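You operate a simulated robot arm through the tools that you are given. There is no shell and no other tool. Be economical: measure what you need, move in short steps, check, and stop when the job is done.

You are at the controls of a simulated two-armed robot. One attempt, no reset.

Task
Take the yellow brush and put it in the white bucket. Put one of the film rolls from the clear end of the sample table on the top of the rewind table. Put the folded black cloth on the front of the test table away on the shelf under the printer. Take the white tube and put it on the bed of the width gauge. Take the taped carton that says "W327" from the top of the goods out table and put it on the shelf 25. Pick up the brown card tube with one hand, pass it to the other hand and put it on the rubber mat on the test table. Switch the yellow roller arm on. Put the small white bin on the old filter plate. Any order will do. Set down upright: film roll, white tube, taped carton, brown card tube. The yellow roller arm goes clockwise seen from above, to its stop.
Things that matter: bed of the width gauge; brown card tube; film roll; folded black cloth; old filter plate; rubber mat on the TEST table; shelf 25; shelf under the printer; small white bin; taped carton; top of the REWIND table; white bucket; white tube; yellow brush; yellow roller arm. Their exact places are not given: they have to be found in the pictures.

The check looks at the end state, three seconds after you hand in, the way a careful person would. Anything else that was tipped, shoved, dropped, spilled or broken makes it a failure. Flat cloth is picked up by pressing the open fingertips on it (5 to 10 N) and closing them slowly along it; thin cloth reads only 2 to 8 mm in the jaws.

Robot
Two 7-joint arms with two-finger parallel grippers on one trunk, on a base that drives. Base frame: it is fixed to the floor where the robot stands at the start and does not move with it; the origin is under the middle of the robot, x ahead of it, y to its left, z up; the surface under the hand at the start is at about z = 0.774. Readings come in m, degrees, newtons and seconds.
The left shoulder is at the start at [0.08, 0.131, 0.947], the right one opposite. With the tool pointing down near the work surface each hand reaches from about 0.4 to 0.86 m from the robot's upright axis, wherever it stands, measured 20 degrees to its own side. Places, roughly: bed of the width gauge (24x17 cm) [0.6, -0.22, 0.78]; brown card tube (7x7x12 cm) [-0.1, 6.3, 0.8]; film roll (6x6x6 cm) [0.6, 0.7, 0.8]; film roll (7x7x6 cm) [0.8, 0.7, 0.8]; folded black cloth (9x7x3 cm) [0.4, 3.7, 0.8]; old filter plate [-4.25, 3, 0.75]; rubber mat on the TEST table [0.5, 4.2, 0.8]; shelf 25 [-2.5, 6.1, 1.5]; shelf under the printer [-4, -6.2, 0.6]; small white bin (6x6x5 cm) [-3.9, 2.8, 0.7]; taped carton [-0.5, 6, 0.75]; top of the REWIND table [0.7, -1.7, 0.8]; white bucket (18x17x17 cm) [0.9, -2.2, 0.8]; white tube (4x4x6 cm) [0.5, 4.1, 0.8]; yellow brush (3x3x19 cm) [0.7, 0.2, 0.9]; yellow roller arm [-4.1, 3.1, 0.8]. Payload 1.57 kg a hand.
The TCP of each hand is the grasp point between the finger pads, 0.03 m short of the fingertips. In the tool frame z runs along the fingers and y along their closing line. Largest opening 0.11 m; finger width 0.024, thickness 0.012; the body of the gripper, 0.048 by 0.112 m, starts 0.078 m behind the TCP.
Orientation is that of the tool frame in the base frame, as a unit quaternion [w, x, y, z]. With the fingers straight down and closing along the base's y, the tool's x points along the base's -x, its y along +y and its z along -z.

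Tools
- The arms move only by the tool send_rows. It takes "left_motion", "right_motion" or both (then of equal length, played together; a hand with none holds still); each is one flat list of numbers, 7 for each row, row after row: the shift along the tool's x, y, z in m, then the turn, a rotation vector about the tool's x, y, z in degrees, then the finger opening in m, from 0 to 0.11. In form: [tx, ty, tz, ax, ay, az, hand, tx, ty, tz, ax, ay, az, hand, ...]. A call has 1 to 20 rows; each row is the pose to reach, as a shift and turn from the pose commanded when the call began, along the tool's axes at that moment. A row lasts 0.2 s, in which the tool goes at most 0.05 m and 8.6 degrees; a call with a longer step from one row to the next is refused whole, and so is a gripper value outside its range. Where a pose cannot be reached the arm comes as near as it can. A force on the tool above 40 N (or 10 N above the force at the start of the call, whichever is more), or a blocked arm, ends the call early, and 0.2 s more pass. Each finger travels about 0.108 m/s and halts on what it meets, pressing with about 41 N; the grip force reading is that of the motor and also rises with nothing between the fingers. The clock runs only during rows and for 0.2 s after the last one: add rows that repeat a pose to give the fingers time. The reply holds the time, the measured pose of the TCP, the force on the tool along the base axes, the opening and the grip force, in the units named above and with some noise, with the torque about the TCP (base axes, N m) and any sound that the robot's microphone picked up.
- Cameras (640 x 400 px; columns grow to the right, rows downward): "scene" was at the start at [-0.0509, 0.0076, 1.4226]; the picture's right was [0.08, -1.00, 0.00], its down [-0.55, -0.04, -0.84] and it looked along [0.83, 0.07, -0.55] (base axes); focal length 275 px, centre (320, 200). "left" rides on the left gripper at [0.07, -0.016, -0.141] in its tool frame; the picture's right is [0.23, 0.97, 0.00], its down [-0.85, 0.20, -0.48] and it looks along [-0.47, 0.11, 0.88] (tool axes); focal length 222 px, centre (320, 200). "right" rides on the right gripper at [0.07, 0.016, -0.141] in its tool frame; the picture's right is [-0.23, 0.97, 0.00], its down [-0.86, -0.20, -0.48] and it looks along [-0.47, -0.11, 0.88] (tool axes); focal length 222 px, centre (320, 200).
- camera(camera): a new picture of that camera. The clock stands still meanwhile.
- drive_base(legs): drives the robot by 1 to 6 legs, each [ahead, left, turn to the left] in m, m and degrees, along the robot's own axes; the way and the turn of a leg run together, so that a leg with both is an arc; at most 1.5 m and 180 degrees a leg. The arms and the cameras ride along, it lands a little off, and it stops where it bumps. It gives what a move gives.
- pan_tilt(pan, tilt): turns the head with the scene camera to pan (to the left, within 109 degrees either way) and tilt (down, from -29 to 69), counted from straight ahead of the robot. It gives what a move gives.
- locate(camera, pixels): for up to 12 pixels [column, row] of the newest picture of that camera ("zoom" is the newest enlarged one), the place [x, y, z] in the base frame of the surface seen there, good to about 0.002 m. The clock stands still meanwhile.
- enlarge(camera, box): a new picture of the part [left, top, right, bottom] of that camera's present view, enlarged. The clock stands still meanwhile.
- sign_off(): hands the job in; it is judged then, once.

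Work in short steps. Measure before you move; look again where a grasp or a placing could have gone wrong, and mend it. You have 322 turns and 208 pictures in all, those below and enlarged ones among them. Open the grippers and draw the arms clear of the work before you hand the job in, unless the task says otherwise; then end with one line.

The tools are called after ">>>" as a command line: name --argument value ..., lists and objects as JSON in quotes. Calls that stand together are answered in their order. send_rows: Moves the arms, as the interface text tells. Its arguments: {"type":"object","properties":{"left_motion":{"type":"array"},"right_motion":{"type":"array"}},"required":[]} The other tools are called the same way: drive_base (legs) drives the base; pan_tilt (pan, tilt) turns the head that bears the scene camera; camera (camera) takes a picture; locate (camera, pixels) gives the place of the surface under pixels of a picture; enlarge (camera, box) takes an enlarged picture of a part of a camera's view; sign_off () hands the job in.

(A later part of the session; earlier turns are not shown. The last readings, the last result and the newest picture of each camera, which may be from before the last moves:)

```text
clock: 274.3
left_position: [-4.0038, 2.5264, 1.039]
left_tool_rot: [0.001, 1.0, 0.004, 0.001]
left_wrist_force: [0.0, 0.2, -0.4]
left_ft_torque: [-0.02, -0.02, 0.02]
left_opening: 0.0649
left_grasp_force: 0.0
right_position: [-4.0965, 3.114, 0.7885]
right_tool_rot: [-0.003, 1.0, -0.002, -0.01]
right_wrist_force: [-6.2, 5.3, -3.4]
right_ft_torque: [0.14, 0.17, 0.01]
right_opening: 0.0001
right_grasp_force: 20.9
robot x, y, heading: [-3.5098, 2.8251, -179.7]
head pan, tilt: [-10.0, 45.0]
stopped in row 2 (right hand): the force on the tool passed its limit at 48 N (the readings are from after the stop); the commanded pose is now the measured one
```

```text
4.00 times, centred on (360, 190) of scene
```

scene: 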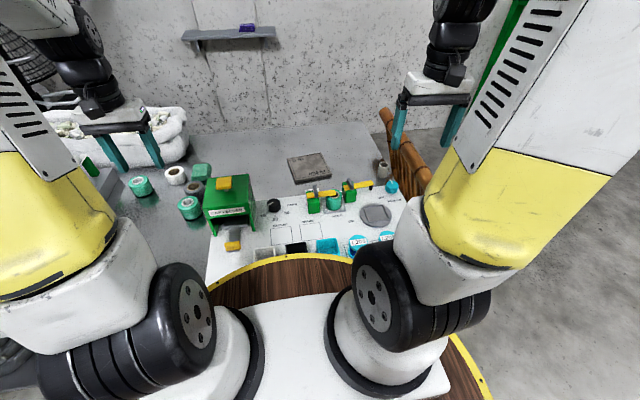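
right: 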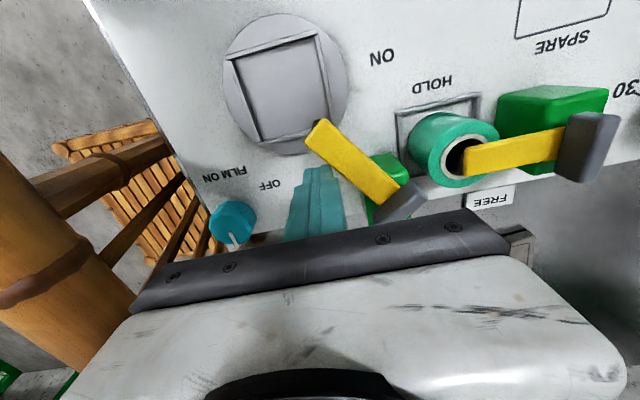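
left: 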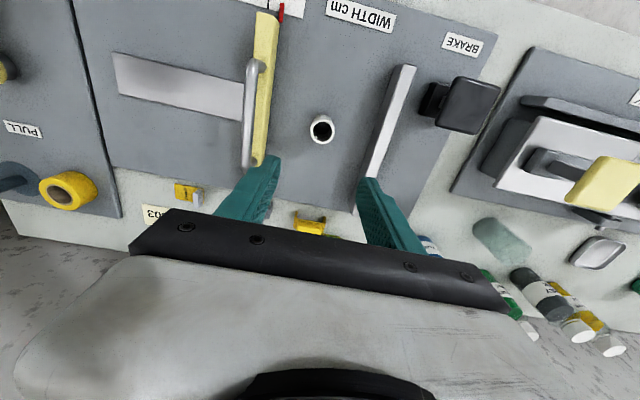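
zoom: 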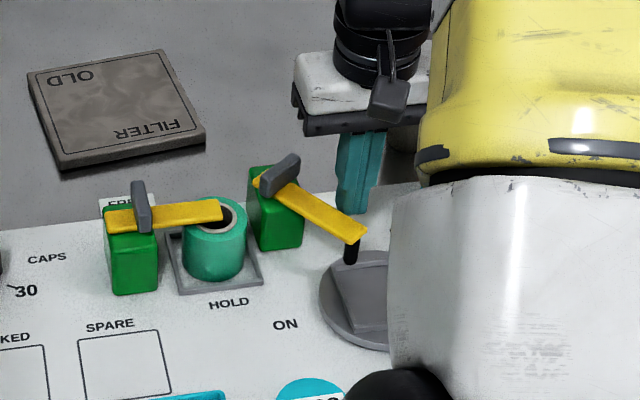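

Arm is at ≈53° (60° of travel). I test once more with a small push along its normal.

>>> send_rows --right_motion '[0.002, 0.0024, 0, 0, 0, 0, 0, 0.004, 0.0048, 0, 0, 0, 0, 0.006, 0.0072, 0, 0, 0, 0, 0.006, 0.0072, 0, 0, 0, 0]'

>>> camera --camera "right"

```text
refused: motion must hold 7 numbers for each row
```

```text
121 pictures are left
```

right: 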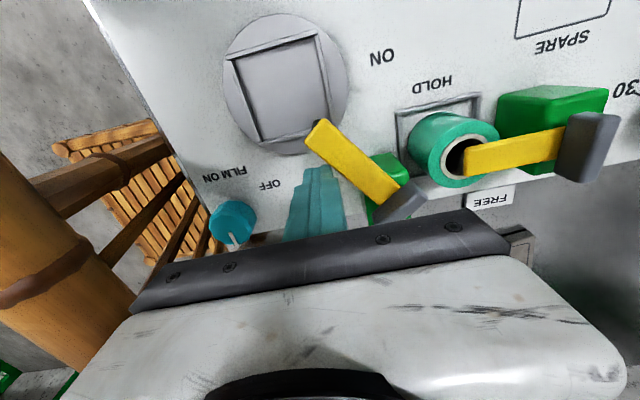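

>>> send_rows --right_motion '[0.002, 0.0024, 0, 0, 0, 0, 0, 0.004, 0.0048, 0, 0, 0, 0, 0, 0.006, 0.0072, 0, 0, 0, 0, 0, 0.006, 0.0072, 0, 0, 0, 0, 0]'

>>> camera --camera "right"

```text
clock: 274.9
left_position: [-4.0059, 2.5275, 1.0397]
left_tool_rot: [0.001, 1.0, 0.003, 0.001]
left_wrist_force: [0.4, -0.4, 0.4]
left_ft_torque: [-0.05, 0.02, -0.02]
left_opening: 0.0649
left_grasp_force: 0.1
right_position: [-4.0938, 3.1139, 0.7889]
right_tool_rot: [-0.006, 1.0, -0.005, -0.014]
right_wrist_force: [-6.3, 6.5, -3.6]
right_ft_torque: [0.19, 0.18, 0.01]
right_opening: 0.0
right_grasp_force: 21.2
robot x, y, heading: [-3.5095, 2.8248, -179.6]
head pan, tilt: [-10.0, 45.0]
stopped in row 3 (right hand): the force on the tool passed its limit at 43 N (the readings are from after the stop); the commanded pose is now the measured one
```

```text
120 pictures are left
```

right: 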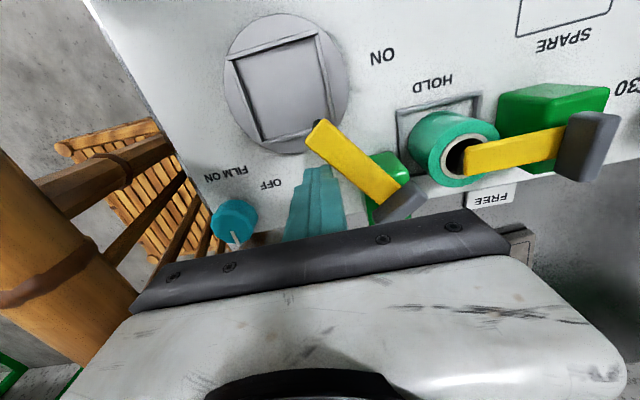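

It does not budge: 60° of travel, that is the stop. I back the finger off and lift.

>>> send_rows --right_motion '[-0.008, -0.01, 0, 0, 0, 0, 0, -0.015, -0.018, -0.02, 0, 0, 0, 0, -0.015, -0.018, -0.06, 0, 0, 0, 0, -0.015, -0.018, -0.1, 0, 0, 0, 0, 0, -0.018, -0.14, 0, 0, 0, 0, 0.04, -0.018, -0.18, 0, 0, 0, 0, 0.08, -0.02, -0.22, 0, 0, 0, 0, 0.12, -0.02, -0.25, 0, 0, 0, 0.05, 0.12, -0.02, -0.25, 0, 0, 0, 0.08]'

>>> enlarge --camera "scene" --box '[300, 140, 420, 240]'

>>> camera --camera "right"

```text
refused: row 6 steps farther than a row can; nothing moved
```

```text
4.00 times, centred on (360, 190) of scene
```

zoom: 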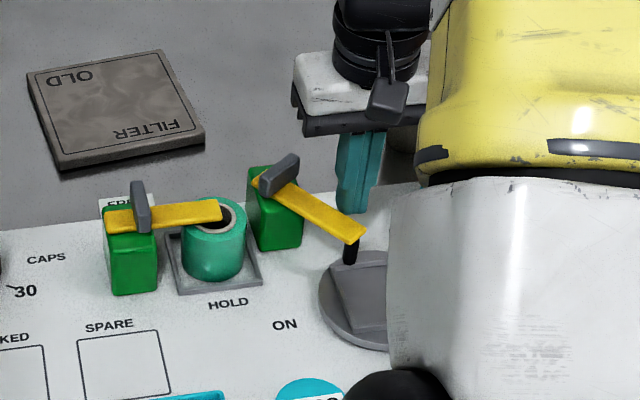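

```text
118 pictures are left
```

right: 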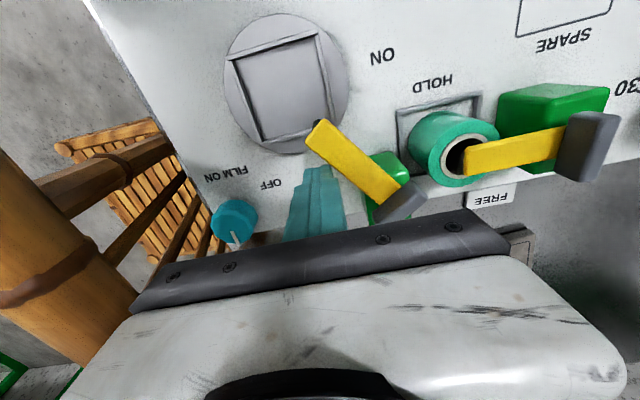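

Before retreating I check the roller's bottom against the disc height, to be sure it is the stop and not the roller catching the disc.

>>> enlarge --camera "scene" --box '[365, 185, 405, 215]'

>>> locate --camera "zoom" --pixels '[[160, 170], [160, 200], [160, 215], [160, 235], [160, 255], [100, 230], [230, 230], [130, 280]]'

```text
13.33 times, centred on (385, 200) of scene
```

zoom: 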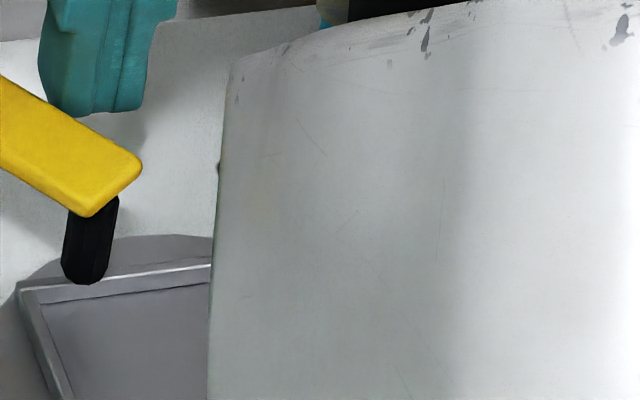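

```text
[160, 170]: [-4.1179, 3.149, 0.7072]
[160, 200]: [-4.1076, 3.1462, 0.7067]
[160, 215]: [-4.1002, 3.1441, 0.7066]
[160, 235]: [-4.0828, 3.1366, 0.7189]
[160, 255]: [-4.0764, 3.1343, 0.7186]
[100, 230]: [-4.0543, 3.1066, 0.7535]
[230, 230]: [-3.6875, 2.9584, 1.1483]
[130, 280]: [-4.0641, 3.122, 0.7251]
```

>>> locate --camera "zoom" --pixels '[[80, 220], [80, 250], [80, 265], [82, 275], [95, 278], [70, 270], [60, 290], [40, 300], [60, 260], [85, 290]]'

```text
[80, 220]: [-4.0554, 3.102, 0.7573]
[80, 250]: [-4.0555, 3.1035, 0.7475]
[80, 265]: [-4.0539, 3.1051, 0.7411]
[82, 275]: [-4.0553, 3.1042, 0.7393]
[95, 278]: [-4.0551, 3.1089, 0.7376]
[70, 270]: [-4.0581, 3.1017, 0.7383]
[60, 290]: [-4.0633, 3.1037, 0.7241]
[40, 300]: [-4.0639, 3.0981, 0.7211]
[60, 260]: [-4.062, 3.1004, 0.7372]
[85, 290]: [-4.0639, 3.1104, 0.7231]
```

Roller bottom (0.737) is well above the frame (0.725), so it is the arm's own stop. I retreat.

>>> send_rows --right_motion '[-0.008, -0.01, 0, 0, 0, 0, 0, -0.015, -0.018, -0.02, 0, 0, 0, 0, -0.015, -0.018, -0.05, 0, 0, 0, 0, -0.015, -0.018, -0.09, 0, 0, 0, 0, -0.01, -0.018, -0.13, 0, 0, 0, 0, 0.02, -0.018, -0.16, 0, 0, 0, 0, 0.05, -0.02, -0.19, 0, 0, 0, 0, 0.08, -0.02, -0.22, 0, 0, 0, 0.05, 0.11, -0.02, -0.25, 0, 0, 0, 0.08, 0.11, -0.02, -0.25, 0, 0, 0, 0.08]'

>>> drive_base --legs '[[-0.15, 0, 0]]'

>>> pan_tilt --pan 0 --tilt 45

>>> camera --camera "scene"

```text
clock: 277.1
left_position: [-4.0062, 2.5274, 1.04]
left_tool_rot: [0.001, 1.0, 0.002, 0.001]
left_wrist_force: [-0.1, -0.1, -0.3]
left_ft_torque: [-0.05, 0.01, -0.05]
left_opening: 0.0649
left_grasp_force: 0.0
right_position: [-3.9767, 3.1268, 1.0378]
right_tool_rot: [-0.006, 1.0, -0.003, -0.013]
right_wrist_force: [-0.5, -0.1, -0.1]
right_ft_torque: [0.01, 0.0, 0.03]
right_opening: 0.0801
right_grasp_force: 0.0
robot x, y, heading: [-3.5113, 2.827, -179.6]
head pan, tilt: [-10.0, 45.0]
```

```text
clock: 278.5
left_position: [-3.8537, 2.527, 1.0401]
left_tool_rot: [0.001, 1.0, 0.003, 0.0]
left_wrist_force: [-0.2, 0.0, 0.1]
left_ft_torque: [-0.03, 0.0, 0.0]
left_opening: 0.0648
left_grasp_force: 0.0
right_position: [-3.8257, 3.1273, 1.0373]
right_tool_rot: [-0.007, 1.0, -0.003, -0.013]
right_wrist_force: [0.0, -0.8, -0.4]
right_ft_torque: [-0.03, -0.03, -0.02]
right_opening: 0.0799
right_grasp_force: 0.0
robot x, y, heading: [-3.3574, 2.8287, -179.6]
head pan, tilt: [-10.0, 45.0]
```

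```text
clock: 279.2
left_position: [-3.8532, 2.5267, 1.0383]
left_tool_rot: [0.001, 1.0, 0.004, 0.0]
left_wrist_force: [0.5, -0.6, 0.5]
left_ft_torque: [-0.01, -0.02, 0.01]
left_opening: 0.0651
left_grasp_force: 0.2
right_position: [-3.8245, 3.1274, 1.0382]
right_tool_rot: [-0.006, 1.0, -0.002, -0.014]
right_wrist_force: [0.6, 0.7, 0.9]
right_ft_torque: [-0.01, -0.02, -0.01]
right_opening: 0.0799
right_grasp_force: 0.1
robot x, y, heading: [-3.3607, 2.8252, -179.7]
head pan, tilt: [0.0, 45.0]
```

```text
116 pictures are left
```

scene: 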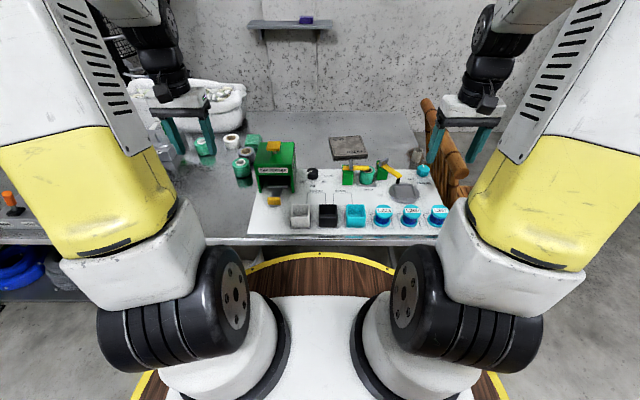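

The roller arm stays ON. Now the white bin at (300,215): enlarge and locate.

>>> enlarge --camera "scene" --box '[250, 140, 370, 240]'

```text
4.00 times, centred on (310, 190) of scene
```

zoom: 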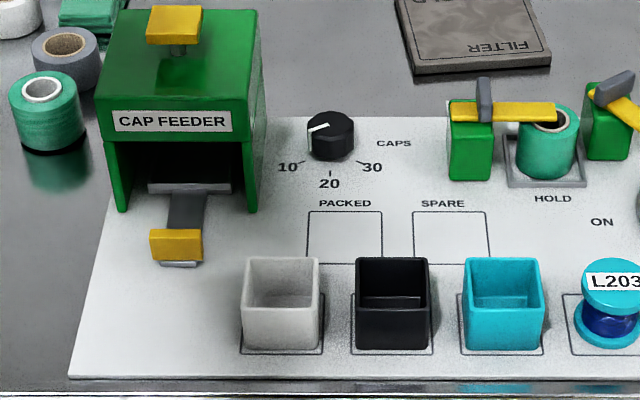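

>>> locate --camera "zoom" --pixels '[[244, 300], [318, 300], [246, 260], [318, 262], [280, 308], [280, 340], [358, 300], [430, 300], [282, 259], [340, 330], [170, 250], [190, 130]]'

```text
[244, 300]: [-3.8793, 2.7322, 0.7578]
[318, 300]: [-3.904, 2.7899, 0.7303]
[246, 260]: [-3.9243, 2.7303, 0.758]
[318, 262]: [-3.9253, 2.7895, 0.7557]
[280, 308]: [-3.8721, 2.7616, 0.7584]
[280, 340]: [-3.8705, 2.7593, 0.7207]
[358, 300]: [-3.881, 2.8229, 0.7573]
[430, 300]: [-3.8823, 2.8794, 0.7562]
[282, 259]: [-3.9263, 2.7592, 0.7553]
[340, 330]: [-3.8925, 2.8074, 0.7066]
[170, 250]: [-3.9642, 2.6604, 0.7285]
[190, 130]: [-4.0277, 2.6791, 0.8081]
```

Bin: centre (-3.899, 2.7605), top z 0.758. The left hand moves above it.

>>> send_rows --left_motion '[-0.008, -0.04, 0, 0, 0, 0, 0.078, -0.016, -0.08, 0, 0, 0, 0, 0.078, -0.024, -0.12, 0, 0, 0, 0, 0.078, -0.032, -0.16, 0, 0, 0, 0, 0.078, -0.04, -0.2, 0, 0, 0, 0, 0.078, -0.046, -0.2335, 0, 0, 0, 0, 0.078, -0.046, -0.2335, 0.04, 0, 0, 0, 0.078, -0.046, -0.2335, 0.08, 0, 0, 0, 0.078, -0.046, -0.2335, 0.12, 0, 0, 0, 0.078, -0.046, -0.2335, 0.16, 0, 0, 0, 0.078, -0.046, -0.2335, 0.2, 0, 0, 0, 0.078, -0.046, -0.2335, 0.2, 0, 0, 0, 0.078]'

>>> camera --camera "left"

```text
clock: 281.8
left_position: [-3.9021, 2.7595, 0.8357]
left_tool_rot: [0.0, 1.0, 0.004, 0.001]
left_wrist_force: [-0.3, -0.4, 0.9]
left_ft_torque: [0.01, 0.05, -0.02]
left_opening: 0.0778
left_grasp_force: 0.0
right_position: [-3.8263, 3.1279, 1.038]
right_tool_rot: [-0.006, 1.0, -0.003, -0.013]
right_wrist_force: [0.2, -0.1, 0.0]
right_ft_torque: [0.04, -0.02, -0.04]
right_opening: 0.0799
right_grasp_force: 0.1
robot x, y, heading: [-3.3574, 2.8269, -179.7]
head pan, tilt: [0.0, 45.0]
```

```text
114 pictures are left
```

left: 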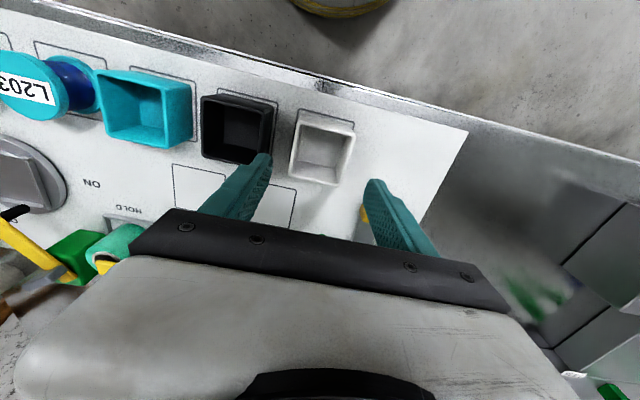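

>>> send_rows --left_motion '[0, 0, 0.03, 0, 0, 0, 0.078, 0, 0, 0.06, 0, 0, 0, 0.078, 0, 0, 0.08, 0, 0, 0, 0.078, 0, 0, 0.0905, 0, 0, 0, 0.078, 0, 0, 0.0905, 0, 0, 0, 0.07, 0, 0, 0.0905, 0, 0, 0, 0.06, 0, 0, 0.0905, 0, 0, 0, 0.05, 0, 0, 0.0905, 0, 0, 0, 0.05]'

>>> camera --camera "left"

```text
clock: 283.6
left_position: [-3.9016, 2.7581, 0.7489]
left_tool_rot: [0.0, 1.0, 0.003, 0.0]
left_wrist_force: [0.1, 0.4, -0.2]
left_ft_torque: [0.01, -0.01, -0.01]
left_opening: 0.0594
left_grasp_force: 41.0
right_position: [-3.8249, 3.1272, 1.0368]
right_tool_rot: [-0.006, 1.0, -0.003, -0.013]
right_wrist_force: [-0.1, 0.2, 0.0]
right_ft_torque: [0.02, 0.02, -0.01]
right_opening: 0.0801
right_grasp_force: 0.1
robot x, y, heading: [-3.3589, 2.8219, -179.6]
head pan, tilt: [0.0, 45.0]
```

```text
113 pictures are left
```

left: 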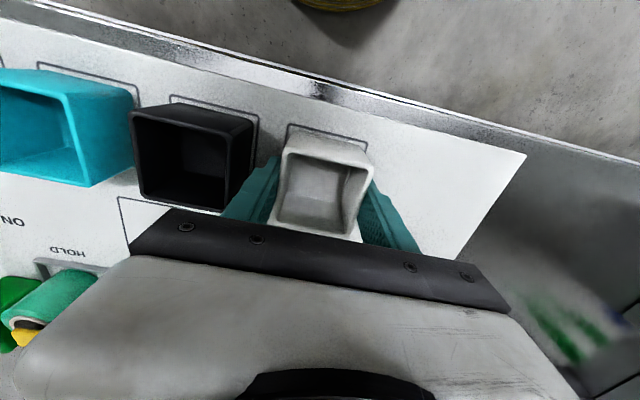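

Bin gripped. I lift it, and check the bamboo chair's height before shifting right.

>>> send_rows --left_motion '[0, 0, -0.04, 0, 0, 0, 0.05, 0, 0, -0.08, 0, 0, 0, 0.05, 0, 0, -0.12, 0, 0, 0, 0.05, 0, 0, -0.16, 0, 0, 0, 0.05, 0, 0, -0.2, 0, 0, 0, 0.05, 0, 0, -0.22, 0, 0, 0, 0.05]' --right_motion '[0.03, 0, -0.02, 0, 0, 0, 0.08, 0.06, 0, -0.04, 0, 0, 0, 0.08, 0.08, 0, -0.06, 0, 0, 0, 0.08, 0.08, 0, -0.06, 0, 0, 0, 0.08, 0.08, 0, -0.06, 0, 0, 0, 0.08, 0.08, 0, -0.06, 0, 0, 0, 0.08]'

>>> locate --camera "scene" --pixels '[[425, 102], [440, 125], [455, 160], [460, 170], [435, 145], [445, 200], [452, 205]]'

>>> camera --camera "left"

```text
clock: 285.0
left_position: [-3.8993, 2.7596, 0.9683]
left_tool_rot: [0.001, 1.0, 0.003, 0.001]
left_wrist_force: [-0.1, -0.2, 0.9]
left_ft_torque: [0.0, 0.04, -0.02]
left_opening: 0.0592
left_grasp_force: 40.9
right_position: [-3.7449, 3.1262, 1.0957]
right_tool_rot: [-0.007, 1.0, -0.003, -0.013]
right_wrist_force: [-0.7, 0.9, 0.0]
right_ft_torque: [-0.04, -0.01, -0.03]
right_opening: 0.08
right_grasp_force: 0.1
robot x, y, heading: [-3.3598, 2.8267, -179.7]
head pan, tilt: [0.0, 45.0]
```

```text
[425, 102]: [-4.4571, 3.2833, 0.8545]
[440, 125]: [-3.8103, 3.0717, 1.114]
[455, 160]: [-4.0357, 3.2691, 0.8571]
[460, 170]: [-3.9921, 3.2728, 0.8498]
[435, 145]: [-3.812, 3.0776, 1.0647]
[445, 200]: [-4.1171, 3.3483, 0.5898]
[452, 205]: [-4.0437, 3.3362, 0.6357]
```

```text
112 pictures are left
```

left: 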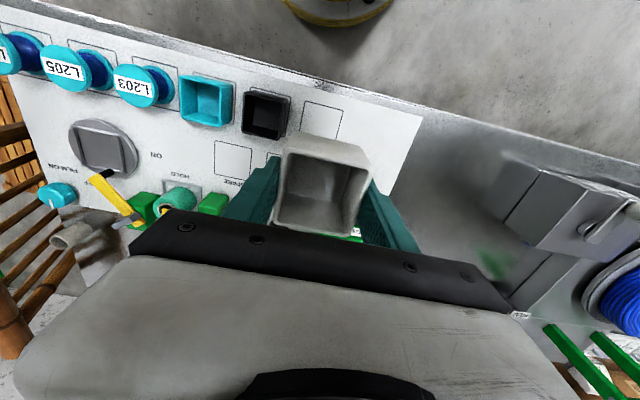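

Chair top is 0.855, clear of the hands. I shift right 0.2 and ahead 0.16.

>>> drive_base --legs '[[0, -0.2, 0], [0.16, 0, 0]]'

>>> camera --camera "scene"

```text
clock: 287.6
left_position: [-4.0652, 2.9591, 0.9691]
left_tool_rot: [0.0, 1.0, 0.003, 0.0]
left_wrist_force: [-0.4, -0.4, -1.6]
left_ft_torque: [0.02, 0.01, 0.0]
left_opening: 0.0595
left_grasp_force: 40.4
right_position: [-3.9091, 3.3246, 1.0959]
right_tool_rot: [-0.006, 1.0, -0.004, -0.013]
right_wrist_force: [0.4, 0.0, 0.2]
right_ft_torque: [0.0, -0.01, 0.02]
right_opening: 0.08
right_grasp_force: 0.2
robot x, y, heading: [-3.5253, 3.0244, -179.9]
head pan, tilt: [0.0, 45.0]
```

```text
111 pictures are left
```

scene: 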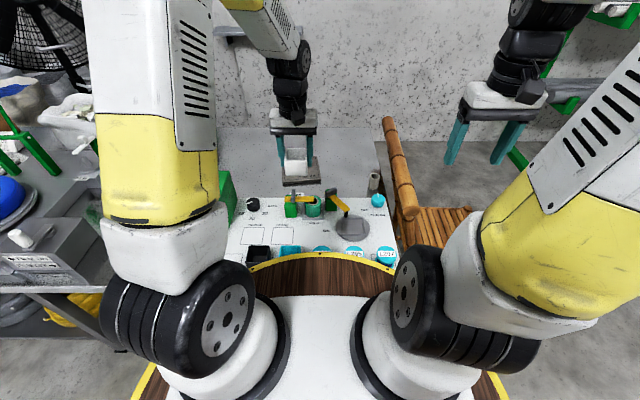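

I extend to above the filter plate (-4.33, 2.945) and lower to TCP 0.80.

>>> send_rows --left_motion '[-0.044, 0.003, 0, 0, 0, 0, 0.05, -0.088, 0.005, 0, 0, 0, 0, 0.05, -0.132, 0.008, 0, 0, 0, 0, 0.05, -0.176, 0.01, 0, 0, 0, 0, 0.05, -0.22, 0.012, 0, 0, 0, 0, 0.05, -0.265, 0.014, 0, 0, 0, 0, 0.05, -0.265, 0.014, 0.04, 0, 0, 0, 0.05, -0.265, 0.014, 0.08, 0, 0, 0, 0.05, -0.265, 0.014, 0.12, 0, 0, 0, 0.05, -0.265, 0.014, 0.16, 0, 0, 0, 0.05, -0.265, 0.014, 0.16, 0, 0, 0, 0.05]'

>>> camera --camera "left"

>>> enlarge --camera "scene" --box '[230, 100, 390, 210]'

```text
clock: 290.0
left_position: [-4.3302, 2.9426, 0.8094]
left_tool_rot: [0.001, 1.0, 0.002, 0.0]
left_wrist_force: [0.3, -0.1, 0.0]
left_ft_torque: [0.01, 0.02, 0.0]
left_opening: 0.0591
left_grasp_force: 40.7
right_position: [-3.9076, 3.3243, 1.0957]
right_tool_rot: [-0.006, 1.0, -0.004, -0.013]
right_wrist_force: [-0.4, 0.4, 0.0]
right_ft_torque: [0.02, -0.01, 0.01]
right_opening: 0.0799
right_grasp_force: 0.0
robot x, y, heading: [-3.5231, 3.022, -179.8]
head pan, tilt: [0.0, 45.0]
```

```text
110 pictures are left
```

left: 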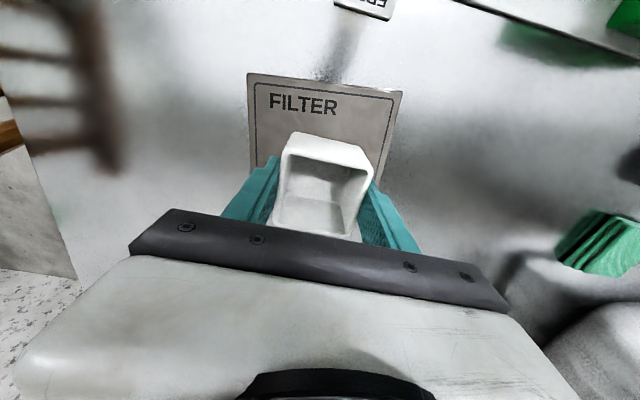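

```text
3.64 times, centred on (310, 155) of scene
```

zoom: 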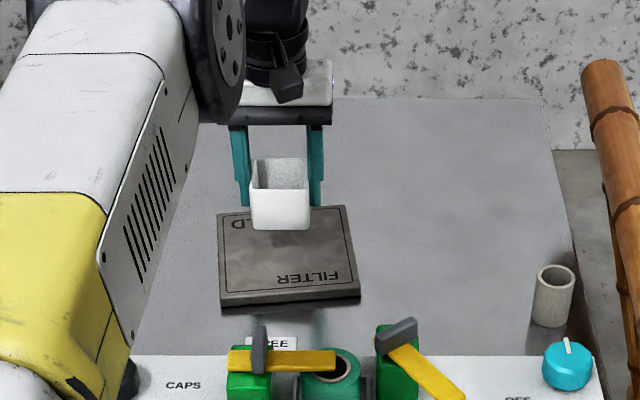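

Over the plate. I lower to TCP 0.760, then creep to contact.

>>> send_rows --left_motion '[0, 0, 0.03, 0, 0, 0, 0.05, 0, 0, 0.045, 0, 0, 0, 0.05, 0, 0, 0.049, 0, 0, 0, 0.05, 0, 0, 0.051, 0, 0, 0, 0.05, 0, 0, 0.053, 0, 0, 0, 0.05, 0, 0, 0.053, 0, 0, 0, 0.05]'

```text
clock: 291.4
left_position: [-4.3313, 2.943, 0.7572]
left_tool_rot: [0.001, 1.0, 0.003, -0.001]
left_wrist_force: [2.7, -1.2, 14.2]
left_ft_torque: [0.07, -0.25, 0.0]
left_opening: 0.0592
left_grasp_force: 41.3
right_position: [-3.9077, 3.3254, 1.0955]
right_tool_rot: [-0.006, 1.0, -0.002, -0.013]
right_wrist_force: [0.2, 0.4, -0.4]
right_ft_torque: [0.02, 0.01, -0.01]
right_opening: 0.08
right_grasp_force: 0.0
robot x, y, heading: [-3.5255, 3.0253, -179.8]
head pan, tilt: [0.0, 45.0]
```

Contact (14 N). I ease 1.5 mm, open and lift away.

>>> send_rows --left_motion '[0, 0, -0.0015, 0, 0, 0, 0.06, 0, 0, -0.0015, 0, 0, 0, 0.075, 0, 0, -0.0015, 0, 0, 0, 0.085, 0, 0, -0.0015, 0, 0, 0, 0.085, 0, 0, -0.04, 0, 0, 0, 0.085, 0, 0, -0.08, 0, 0, 0, 0.085, 0, 0, -0.12, 0, 0, 0, 0.085, 0, 0, -0.16, 0, 0, 0, 0.085, 0, 0, -0.2, 0, 0, 0, 0.085, 0.04, 0, -0.23, 0, 0, 0, 0.085, 0.08, 0, -0.26, 0, 0, 0, 0.085, 0.12, 0, -0.28, 0, 0, 0, 0.085, 0.16, 0, -0.28, 0, 0, 0, 0.085, 0.2, 0, -0.28, 0, 0, 0, 0.085, 0.24, 0.01, -0.28, 0, 0, 0, 0.085, 0.28, 0.02, -0.28, 0, 0, 0, 0.085]'

>>> enlarge --camera "scene" --box '[230, 100, 430, 240]'

```text
clock: 294.8
left_position: [-4.0499, 2.9274, 1.0346]
left_tool_rot: [0.001, 1.0, 0.002, 0.001]
left_wrist_force: [-0.3, 0.1, -0.3]
left_ft_torque: [-0.02, -0.02, -0.02]
left_opening: 0.0851
left_grasp_force: 0.0
right_position: [-3.9088, 3.3254, 1.0958]
right_tool_rot: [-0.006, 1.0, -0.003, -0.012]
right_wrist_force: [-0.6, -0.4, -0.1]
right_ft_torque: [-0.01, -0.02, 0.01]
right_opening: 0.0799
right_grasp_force: 0.0
robot x, y, heading: [-3.528, 3.0231, -179.7]
head pan, tilt: [0.0, 45.0]
```

```text
2.86 times, centred on (330, 170) of scene
```

zoom: 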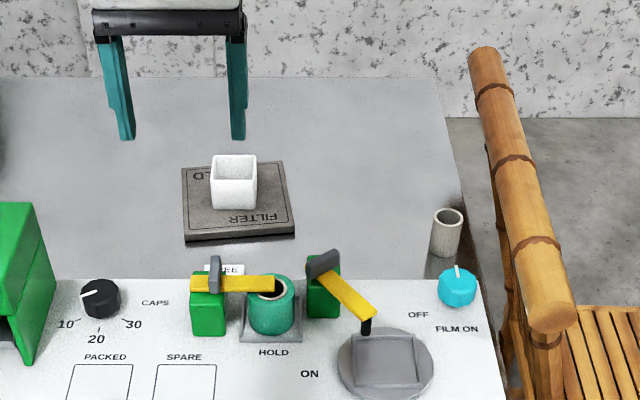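

Bin sits on the plate, roller arm ON. I back away, turn right to face +y and look ahead.

>>> drive_base --legs '[[-0.38, 0, 0], [0, 0, -90]]'

>>> pan_tilt --pan -20 --tilt 10

>>> camera --camera "scene"

```text
clock: 301.1
left_position: [-3.2423, 3.5522, 1.0351]
left_tool_rot: [0.001, 0.71, -0.704, -0.001]
left_wrist_force: [-0.3, -0.3, -0.4]
left_ft_torque: [0.01, 0.0, -0.02]
left_opening: 0.085
left_grasp_force: 0.0
right_position: [-2.845, 3.4114, 1.0948]
right_tool_rot: [0.014, -0.705, 0.709, 0.004]
right_wrist_force: [0.3, -0.5, 0.3]
right_ft_torque: [0.02, 0.0, 0.02]
right_opening: 0.0801
right_grasp_force: 0.0
robot x, y, heading: [-3.1428, 3.0244, 90.3]
head pan, tilt: [0.0, 45.0]
```

```text
clock: 302.1
left_position: [-3.2418, 3.5522, 1.0345]
left_tool_rot: [0.001, 0.71, -0.705, -0.001]
left_wrist_force: [0.0, -0.1, 0.0]
left_ft_torque: [-0.01, -0.02, -0.01]
left_opening: 0.0849
left_grasp_force: 0.1
right_position: [-2.846, 3.4119, 1.0955]
right_tool_rot: [0.013, -0.705, 0.709, 0.005]
right_wrist_force: [-1.0, -0.1, -0.1]
right_ft_torque: [0.01, 0.02, -0.01]
right_opening: 0.08
right_grasp_force: 0.1
robot x, y, heading: [-3.1473, 3.0262, 90.2]
head pan, tilt: [-20.0, 10.0]
```

```text
107 pictures are left
```

scene: 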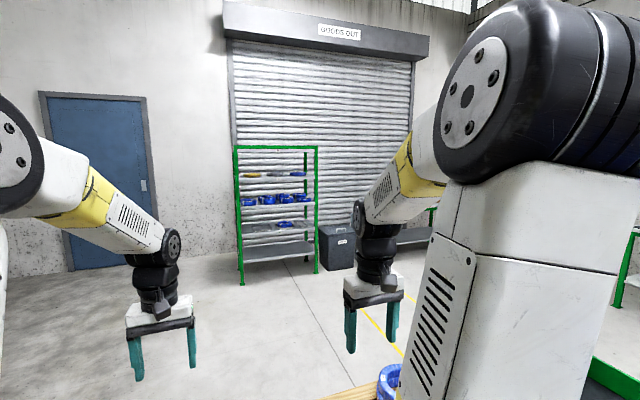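

>>> enlarge --camera "scene" --box '[220, 130, 340, 290]'

>>> locate --camera "scene" --pixels '[[242, 283], [316, 270], [240, 150], [240, 178], [316, 173], [240, 205], [242, 228], [278, 175], [340, 250], [375, 390]]'

>>> drive_base --legs '[[1.35, 0, 0]]'

>>> pan_tilt --pan -75 --tilt 15

>>> camera --camera "scene"

```text
2.50 times, centred on (280, 210) of scene
```

zoom: 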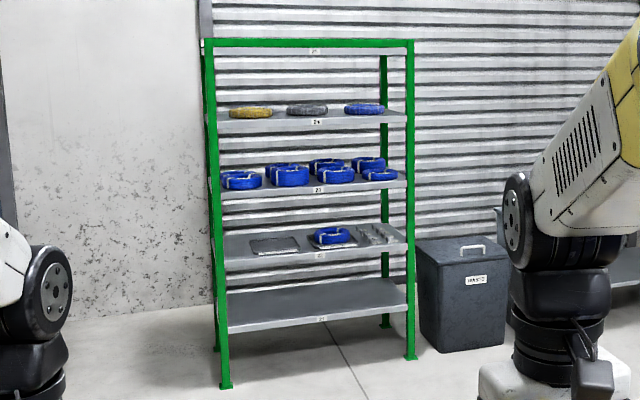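

```text
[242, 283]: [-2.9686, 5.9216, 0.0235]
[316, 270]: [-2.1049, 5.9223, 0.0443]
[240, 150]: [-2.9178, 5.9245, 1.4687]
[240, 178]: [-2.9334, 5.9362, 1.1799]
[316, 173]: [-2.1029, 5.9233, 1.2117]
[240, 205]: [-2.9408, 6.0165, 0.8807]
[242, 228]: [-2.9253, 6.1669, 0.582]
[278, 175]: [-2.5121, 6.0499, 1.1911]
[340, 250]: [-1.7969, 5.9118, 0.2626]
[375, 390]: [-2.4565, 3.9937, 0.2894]
```

```text
clock: 308.9
left_position: [-3.2319, 4.9155, 1.0365]
left_tool_rot: [-0.001, -0.704, 0.71, 0.001]
left_wrist_force: [0.0, 0.5, 0.1]
left_ft_torque: [-0.02, 0.0, 0.03]
left_opening: 0.0848
left_grasp_force: 0.2
right_position: [-2.8366, 4.7693, 1.0952]
right_tool_rot: [0.013, -0.699, 0.715, 0.005]
right_wrist_force: [0.2, 0.2, -0.3]
right_ft_torque: [-0.03, 0.0, -0.07]
right_opening: 0.08
right_grasp_force: 0.0
robot x, y, heading: [-3.1426, 4.3903, 89.4]
head pan, tilt: [-20.0, 10.0]
```

```text
clock: 310.1
left_position: [-3.2316, 4.9166, 1.0362]
left_tool_rot: [-0.001, -0.704, 0.71, 0.0]
left_wrist_force: [-0.2, -0.9, -0.4]
left_ft_torque: [-0.03, 0.02, -0.01]
left_opening: 0.085
left_grasp_force: 0.1
right_position: [-2.8372, 4.77, 1.0956]
right_tool_rot: [0.014, -0.699, 0.715, 0.004]
right_wrist_force: [-0.3, -0.6, 0.9]
right_ft_torque: [-0.02, 0.01, 0.03]
right_opening: 0.08
right_grasp_force: 0.1
robot x, y, heading: [-3.1432, 4.3896, 89.6]
head pan, tilt: [-75.0, 15.0]
```

```text
105 pictures are left
```

scene: 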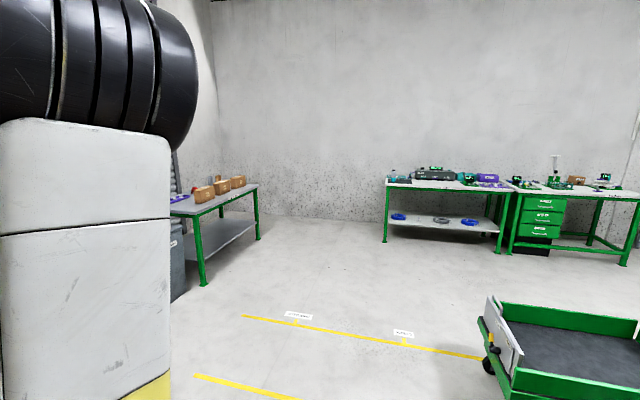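

>>> locate --camera "scene" --pixels '[[488, 370], [505, 390], [485, 320], [203, 285], [258, 240], [205, 212], [255, 188], [205, 193], [222, 185], [238, 180], [178, 270], [200, 245]]'

>>> enlarge --camera "scene" --box '[160, 160, 280, 240]'

```text
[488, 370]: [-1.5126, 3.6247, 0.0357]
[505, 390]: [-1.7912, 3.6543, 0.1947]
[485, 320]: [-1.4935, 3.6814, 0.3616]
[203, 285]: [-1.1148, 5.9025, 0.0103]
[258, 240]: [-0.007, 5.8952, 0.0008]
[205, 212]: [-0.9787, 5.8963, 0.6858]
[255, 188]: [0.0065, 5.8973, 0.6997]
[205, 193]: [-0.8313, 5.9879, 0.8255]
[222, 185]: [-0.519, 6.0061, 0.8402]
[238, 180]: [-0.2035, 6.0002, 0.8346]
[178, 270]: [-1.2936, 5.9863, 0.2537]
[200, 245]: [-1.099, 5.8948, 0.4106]
```

```text
5.00 times, centred on (220, 200) of scene
```

zoom: 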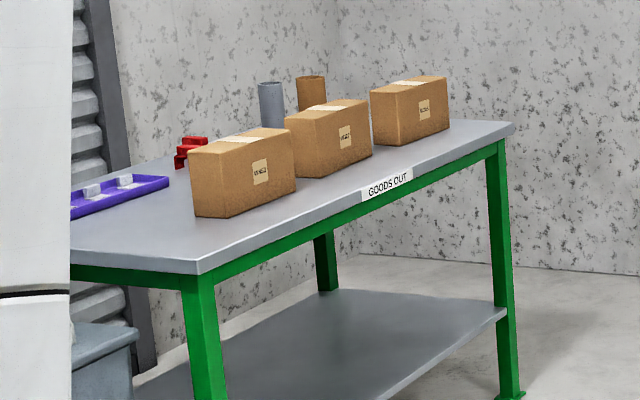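

Three cartons on the goods-out table (front y 5.895). I drive right along y≈4.75 to x≈-0.5 and look.

>>> drive_base --legs '[[0.35, 0, 0.5], [0, -1.45, 0], [0, -1.15, 0]]'

>>> pan_tilt --pan 0 --tilt 20

>>> camera --camera "scene"

```text
clock: 324.7
left_position: [-0.6202, 5.2521, 1.0348]
left_tool_rot: [-0.001, -0.704, 0.71, 0.0]
left_wrist_force: [0.8, 0.0, -1.1]
left_ft_torque: [0.0, 0.0, 0.03]
left_opening: 0.0851
left_grasp_force: 0.1
right_position: [-0.2248, 5.1029, 1.0954]
right_tool_rot: [0.014, -0.7, 0.714, 0.005]
right_wrist_force: [0.2, -0.1, -0.1]
right_ft_torque: [0.02, 0.02, 0.03]
right_opening: 0.0802
right_grasp_force: 0.1
robot x, y, heading: [-0.5307, 4.7238, 89.2]
head pan, tilt: [-75.0, 15.0]
```

```text
clock: 326.2
left_position: [-0.6199, 5.2514, 1.0361]
left_tool_rot: [-0.001, -0.704, 0.71, -0.002]
left_wrist_force: [0.1, -0.6, 0.7]
left_ft_torque: [0.01, 0.02, 0.01]
left_opening: 0.085
left_grasp_force: 0.1
right_position: [-0.2247, 5.1044, 1.0951]
right_tool_rot: [0.013, -0.699, 0.715, 0.005]
right_wrist_force: [0.6, -0.1, -0.6]
right_ft_torque: [-0.01, 0.01, -0.03]
right_opening: 0.0802
right_grasp_force: 0.0
robot x, y, heading: [-0.531, 4.7213, 89.3]
head pan, tilt: [0.0, 20.0]
```

```text
103 pictures are left
```

scene: 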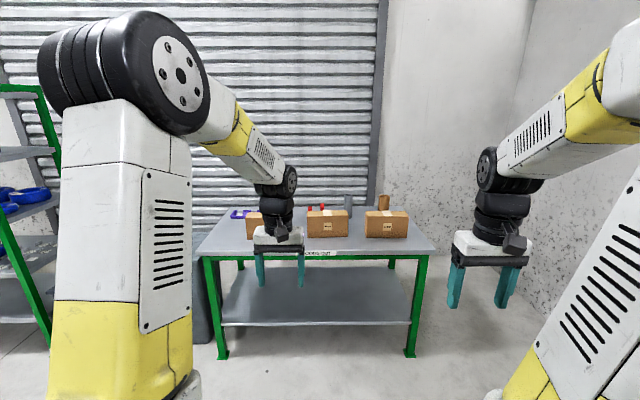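

>>> enlarge --camera "scene" --box '[230, 180, 430, 260]'

>>> locate --camera "scene" --pixels '[[328, 225], [308, 237], [347, 236], [328, 212], [386, 225], [365, 236], [409, 236], [383, 200], [347, 200], [328, 246]]'

```text
3.20 times, centred on (330, 220) of scene
```

zoom: 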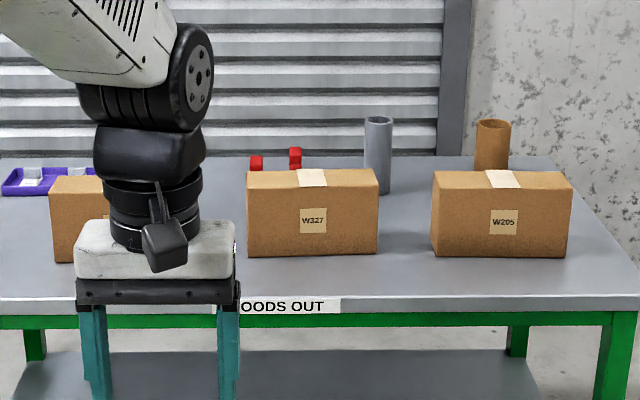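

```text
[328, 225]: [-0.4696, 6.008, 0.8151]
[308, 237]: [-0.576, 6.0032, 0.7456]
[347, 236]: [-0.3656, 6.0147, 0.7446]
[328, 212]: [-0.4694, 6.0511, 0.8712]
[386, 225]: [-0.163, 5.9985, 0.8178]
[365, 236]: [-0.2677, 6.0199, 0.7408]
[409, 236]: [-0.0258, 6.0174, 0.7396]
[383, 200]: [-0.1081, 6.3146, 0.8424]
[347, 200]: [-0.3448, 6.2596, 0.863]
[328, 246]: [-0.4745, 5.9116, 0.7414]
```

W327 is the middle carton (x -0.578…-0.363, front y 6.008, z 0.742–0.871). I drive closer to look at its depth.

>>> drive_base --legs '[[0.62, 0.08, 0.7]]'

>>> pan_tilt --pan -10 --tilt 38

>>> camera --camera "scene"

>>> camera --camera "right"

```text
clock: 329.7
left_position: [-0.6975, 5.8732, 1.0362]
left_tool_rot: [0.0, -0.705, 0.71, 0.0]
left_wrist_force: [0.0, -1.0, -1.2]
left_ft_torque: [0.0, 0.01, 0.0]
left_opening: 0.0847
left_grasp_force: 0.1
right_position: [-0.3016, 5.7277, 1.0955]
right_tool_rot: [0.014, -0.701, 0.713, 0.004]
right_wrist_force: [-0.4, -0.2, 0.1]
right_ft_torque: [0.01, -0.02, 0.0]
right_opening: 0.08
right_grasp_force: 0.0
robot x, y, heading: [-0.6054, 5.3448, 89.5]
head pan, tilt: [0.0, 20.0]
```

```text
clock: 330.5
left_position: [-0.6972, 5.8734, 1.0355]
left_tool_rot: [-0.001, -0.705, 0.709, 0.0]
left_wrist_force: [-0.9, 0.9, 1.1]
left_ft_torque: [0.0, -0.01, 0.03]
left_opening: 0.0853
left_grasp_force: 0.0
right_position: [-0.3025, 5.7289, 1.0959]
right_tool_rot: [0.014, -0.7, 0.714, 0.005]
right_wrist_force: [0.1, 0.5, -0.8]
right_ft_torque: [-0.03, -0.04, 0.0]
right_opening: 0.08
right_grasp_force: 0.1
robot x, y, heading: [-0.6043, 5.3443, 89.7]
head pan, tilt: [-10.0, 38.0]
```

```text
101 pictures are left
```

scene: 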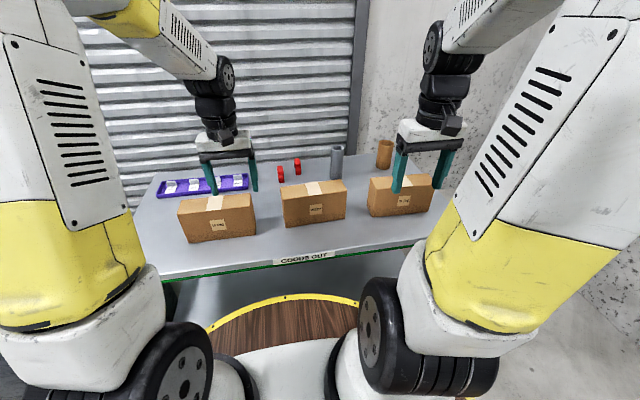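

```text
100 pictures are left
```

right: 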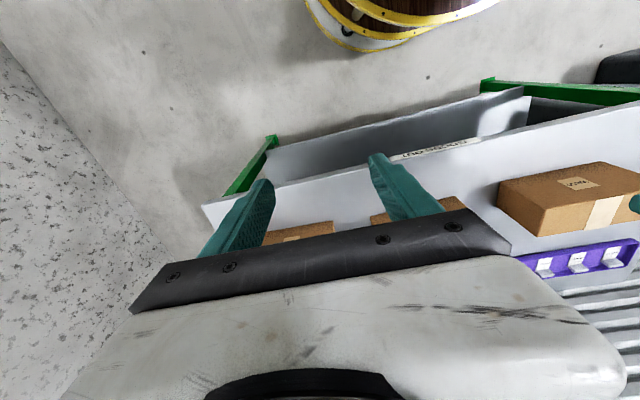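

>>> enlarge --camera "scene" --box '[260, 130, 450, 250]'

>>> locate --camera "scene" --pixels '[[284, 199], [346, 190], [282, 186], [340, 181], [312, 190], [287, 226], [344, 218], [370, 188], [385, 140], [384, 150], [337, 155], [256, 206]]'

```text
3.33 times, centred on (355, 190) of scene
```

zoom: 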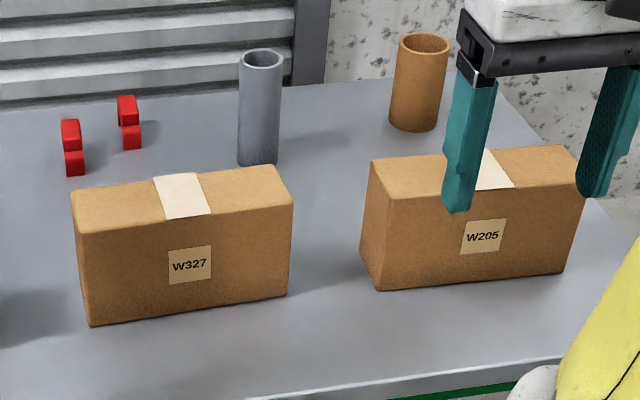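

```text
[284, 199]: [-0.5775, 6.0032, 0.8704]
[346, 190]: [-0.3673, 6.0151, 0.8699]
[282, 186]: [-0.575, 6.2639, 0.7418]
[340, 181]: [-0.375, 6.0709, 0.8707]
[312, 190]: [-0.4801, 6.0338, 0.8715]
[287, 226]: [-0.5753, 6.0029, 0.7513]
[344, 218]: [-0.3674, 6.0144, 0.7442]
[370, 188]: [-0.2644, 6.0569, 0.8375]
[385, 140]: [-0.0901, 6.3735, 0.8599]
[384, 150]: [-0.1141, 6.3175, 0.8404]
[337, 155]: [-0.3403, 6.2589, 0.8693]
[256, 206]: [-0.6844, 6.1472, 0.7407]
```

>>> locate --camera "zoom" --pixels '[[274, 168], [292, 203], [76, 192], [82, 232], [160, 178], [100, 190], [420, 36], [400, 42], [446, 45], [420, 90], [418, 125], [424, 50]]'

```text
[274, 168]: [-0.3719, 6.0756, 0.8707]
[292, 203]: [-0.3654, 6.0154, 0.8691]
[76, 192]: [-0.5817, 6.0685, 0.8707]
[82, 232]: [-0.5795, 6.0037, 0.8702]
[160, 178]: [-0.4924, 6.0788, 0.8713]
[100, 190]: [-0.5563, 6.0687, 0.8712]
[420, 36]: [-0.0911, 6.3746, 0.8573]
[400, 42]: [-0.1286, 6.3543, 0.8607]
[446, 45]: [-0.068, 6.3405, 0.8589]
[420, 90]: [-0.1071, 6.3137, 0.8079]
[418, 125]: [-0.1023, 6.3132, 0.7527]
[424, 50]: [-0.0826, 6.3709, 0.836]
```

Carton is 21 × 7 × 13 cm. The shelf is high (1.5 m), so I'll turn it 90° on this table first and regrasp it with a level hand. I move the right hand above it and the left aside.

>>> send_rows --right_motion '[-0.0386, 0.0222, 0, -0.7, 1.5, 0, 0.1, -0.0772, 0.0444, 0, -0.7, 1.5, 0, 0.1, -0.1157, 0.0666, 0, -0.7, 1.5, 0, 0.1, -0.1543, 0.0889, 0, -0.7, 1.5, 0, 0.1, -0.1929, 0.1111, 0, -0.7, 1.5, 0, 0.1, -0.2315, 0.1333, 0, -0.7, 1.5, 0, 0.1, -0.27, 0.1555, 0, -0.7, 1.5, 0, 0.1, -0.3086, 0.1777, 0, -0.7, 1.5, 0, 0.1, -0.3086, 0.1777, 0, -0.7, 1.5, 0, 0.1]' --left_motion '[0.03, 0.02, 0, 0, 0, 0, 0.08, 0.06, 0.04, 0, 0, 0, 0, 0.08, 0.09, 0.06, 0, 0, 0, 0, 0.08, 0.12, 0.08, 0, 0, 0, 0, 0.08, 0.15, 0.1, 0, 0, 0, 0, 0.08, 0.15, 0.1, 0, 0, 0, 0, 0.08, 0.15, 0.1, 0, 0, 0, 0, 0.08, 0.15, 0.1, 0, 0, 0, 0, 0.08, 0.15, 0.1, 0, 0, 0, 0, 0.08]'

>>> send_rows --right_motion '[0, 0, 0, 0, 0, 8, 0.1, 0, 0, 0, 0, 0, 16, 0.1, 0, 0, 0, 0, 0, 24, 0.1, 0, 0, 0, 0, 0, 32, 0.1, 0, 0, 0, 0, 0, 40, 0.1, 0, 0, 0, 0, 0, 48, 0.1, 0, 0, 0, 0, 0, 56, 0.1, 0, 0, 0, 0, 0, 64, 0.1, 0, 0, 0, 0, 0, 72, 0.1, 0, 0, 0, 0, 0, 80, 0.1, 0, 0, 0, 0, 0, 85.8, 0.1, 0, 0, 0, 0, 0, 85.8, 0.1]'

>>> camera --camera "right"

>>> camera --camera "scene"

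```text
clock: 332.5
left_position: [-0.7993, 5.7237, 1.0346]
left_tool_rot: [-0.001, -0.705, 0.709, 0.0]
left_wrist_force: [0.1, 0.4, -0.4]
left_ft_torque: [0.01, 0.0, 0.04]
left_opening: 0.0799
left_grasp_force: 0.0
right_position: [-0.4744, 6.0397, 1.1019]
right_tool_rot: [0.0, -0.701, 0.714, 0.0]
right_wrist_force: [-0.3, 0.5, 0.0]
right_ft_torque: [-0.01, 0.01, 0.01]
right_opening: 0.0999
right_grasp_force: 0.2
robot x, y, heading: [-0.6059, 5.3476, 89.4]
head pan, tilt: [-10.0, 38.0]
```

```text
clock: 335.1
left_position: [-0.7992, 5.7236, 1.0336]
left_tool_rot: [-0.002, -0.705, 0.709, 0.0]
left_wrist_force: [0.2, -0.8, -0.1]
left_ft_torque: [0.04, 0.0, 0.01]
left_opening: 0.0802
left_grasp_force: 0.0
right_position: [-0.4734, 6.04, 1.1022]
right_tool_rot: [0.0, -0.028, 1.0, 0.0]
right_wrist_force: [0.5, -0.4, -1.0]
right_ft_torque: [0.0, 0.0, -0.01]
right_opening: 0.1002
right_grasp_force: 0.1
robot x, y, heading: [-0.6048, 5.3448, 89.7]
head pan, tilt: [-10.0, 38.0]
```

```text
98 pictures are left
```

right: 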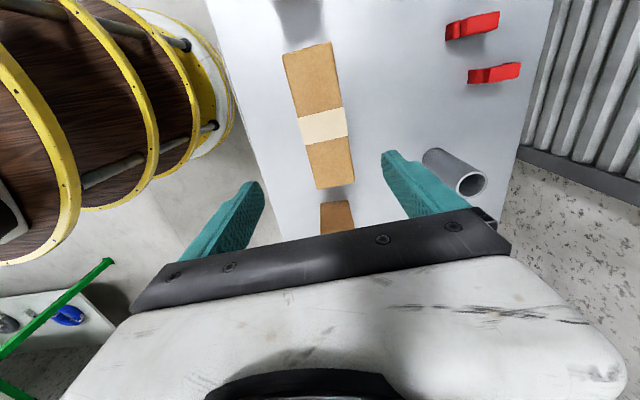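

```text
97 pictures are left
```

scene: 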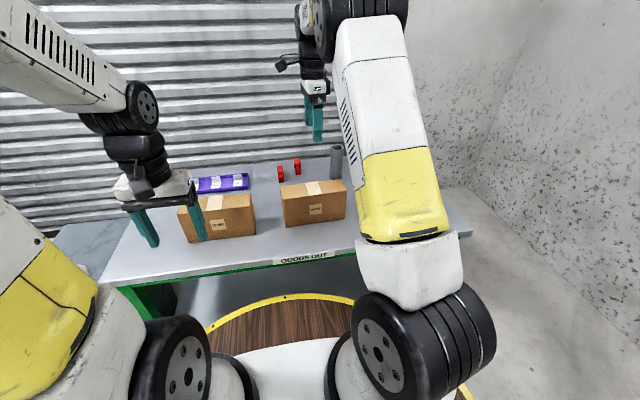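

Aligned over the carton. I descend to z 0.83 and close on its 7 cm depth.

>>> send_rows --right_motion '[0, 0, 0.045, 0, 0, 0, 0.1, 0, 0, 0.09, 0, 0, 0, 0.1, 0, 0, 0.135, 0, 0, 0, 0.1, 0, 0, 0.18, 0, 0, 0, 0.1, 0, 0, 0.225, 0, 0, 0, 0.1, 0, 0, 0.255, 0, 0, 0, 0.1, 0, 0, 0.272, 0, 0, 0, 0.1, 0, 0, 0.272, 0, 0, 0, 0.1, 0, 0, 0.272, 0, 0, 0, 0.08, 0, 0, 0.272, 0, 0, 0, 0.065, 0, 0, 0.272, 0, 0, 0, 0.05, 0, 0, 0.272, 0, 0, 0, 0.05]'

>>> camera --camera "right"

```text
clock: 337.7
left_position: [-0.7989, 5.7235, 1.033]
left_tool_rot: [-0.001, -0.706, 0.709, 0.0]
left_wrist_force: [0.3, 0.5, -0.5]
left_ft_torque: [0.01, 0.02, 0.04]
left_opening: 0.0801
left_grasp_force: 0.2
right_position: [-0.4759, 6.0411, 0.8288]
right_tool_rot: [0.0, -0.027, 1.0, 0.0]
right_wrist_force: [0.2, 0.5, -0.4]
right_ft_torque: [0.2, 0.09, 0.07]
right_opening: 0.0741
right_grasp_force: 41.0
robot x, y, heading: [-0.6056, 5.3474, 89.6]
head pan, tilt: [-10.0, 38.0]
```

```text
96 pictures are left
```

right: 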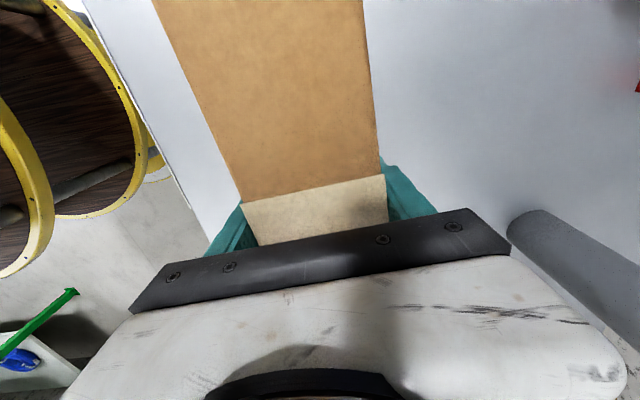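

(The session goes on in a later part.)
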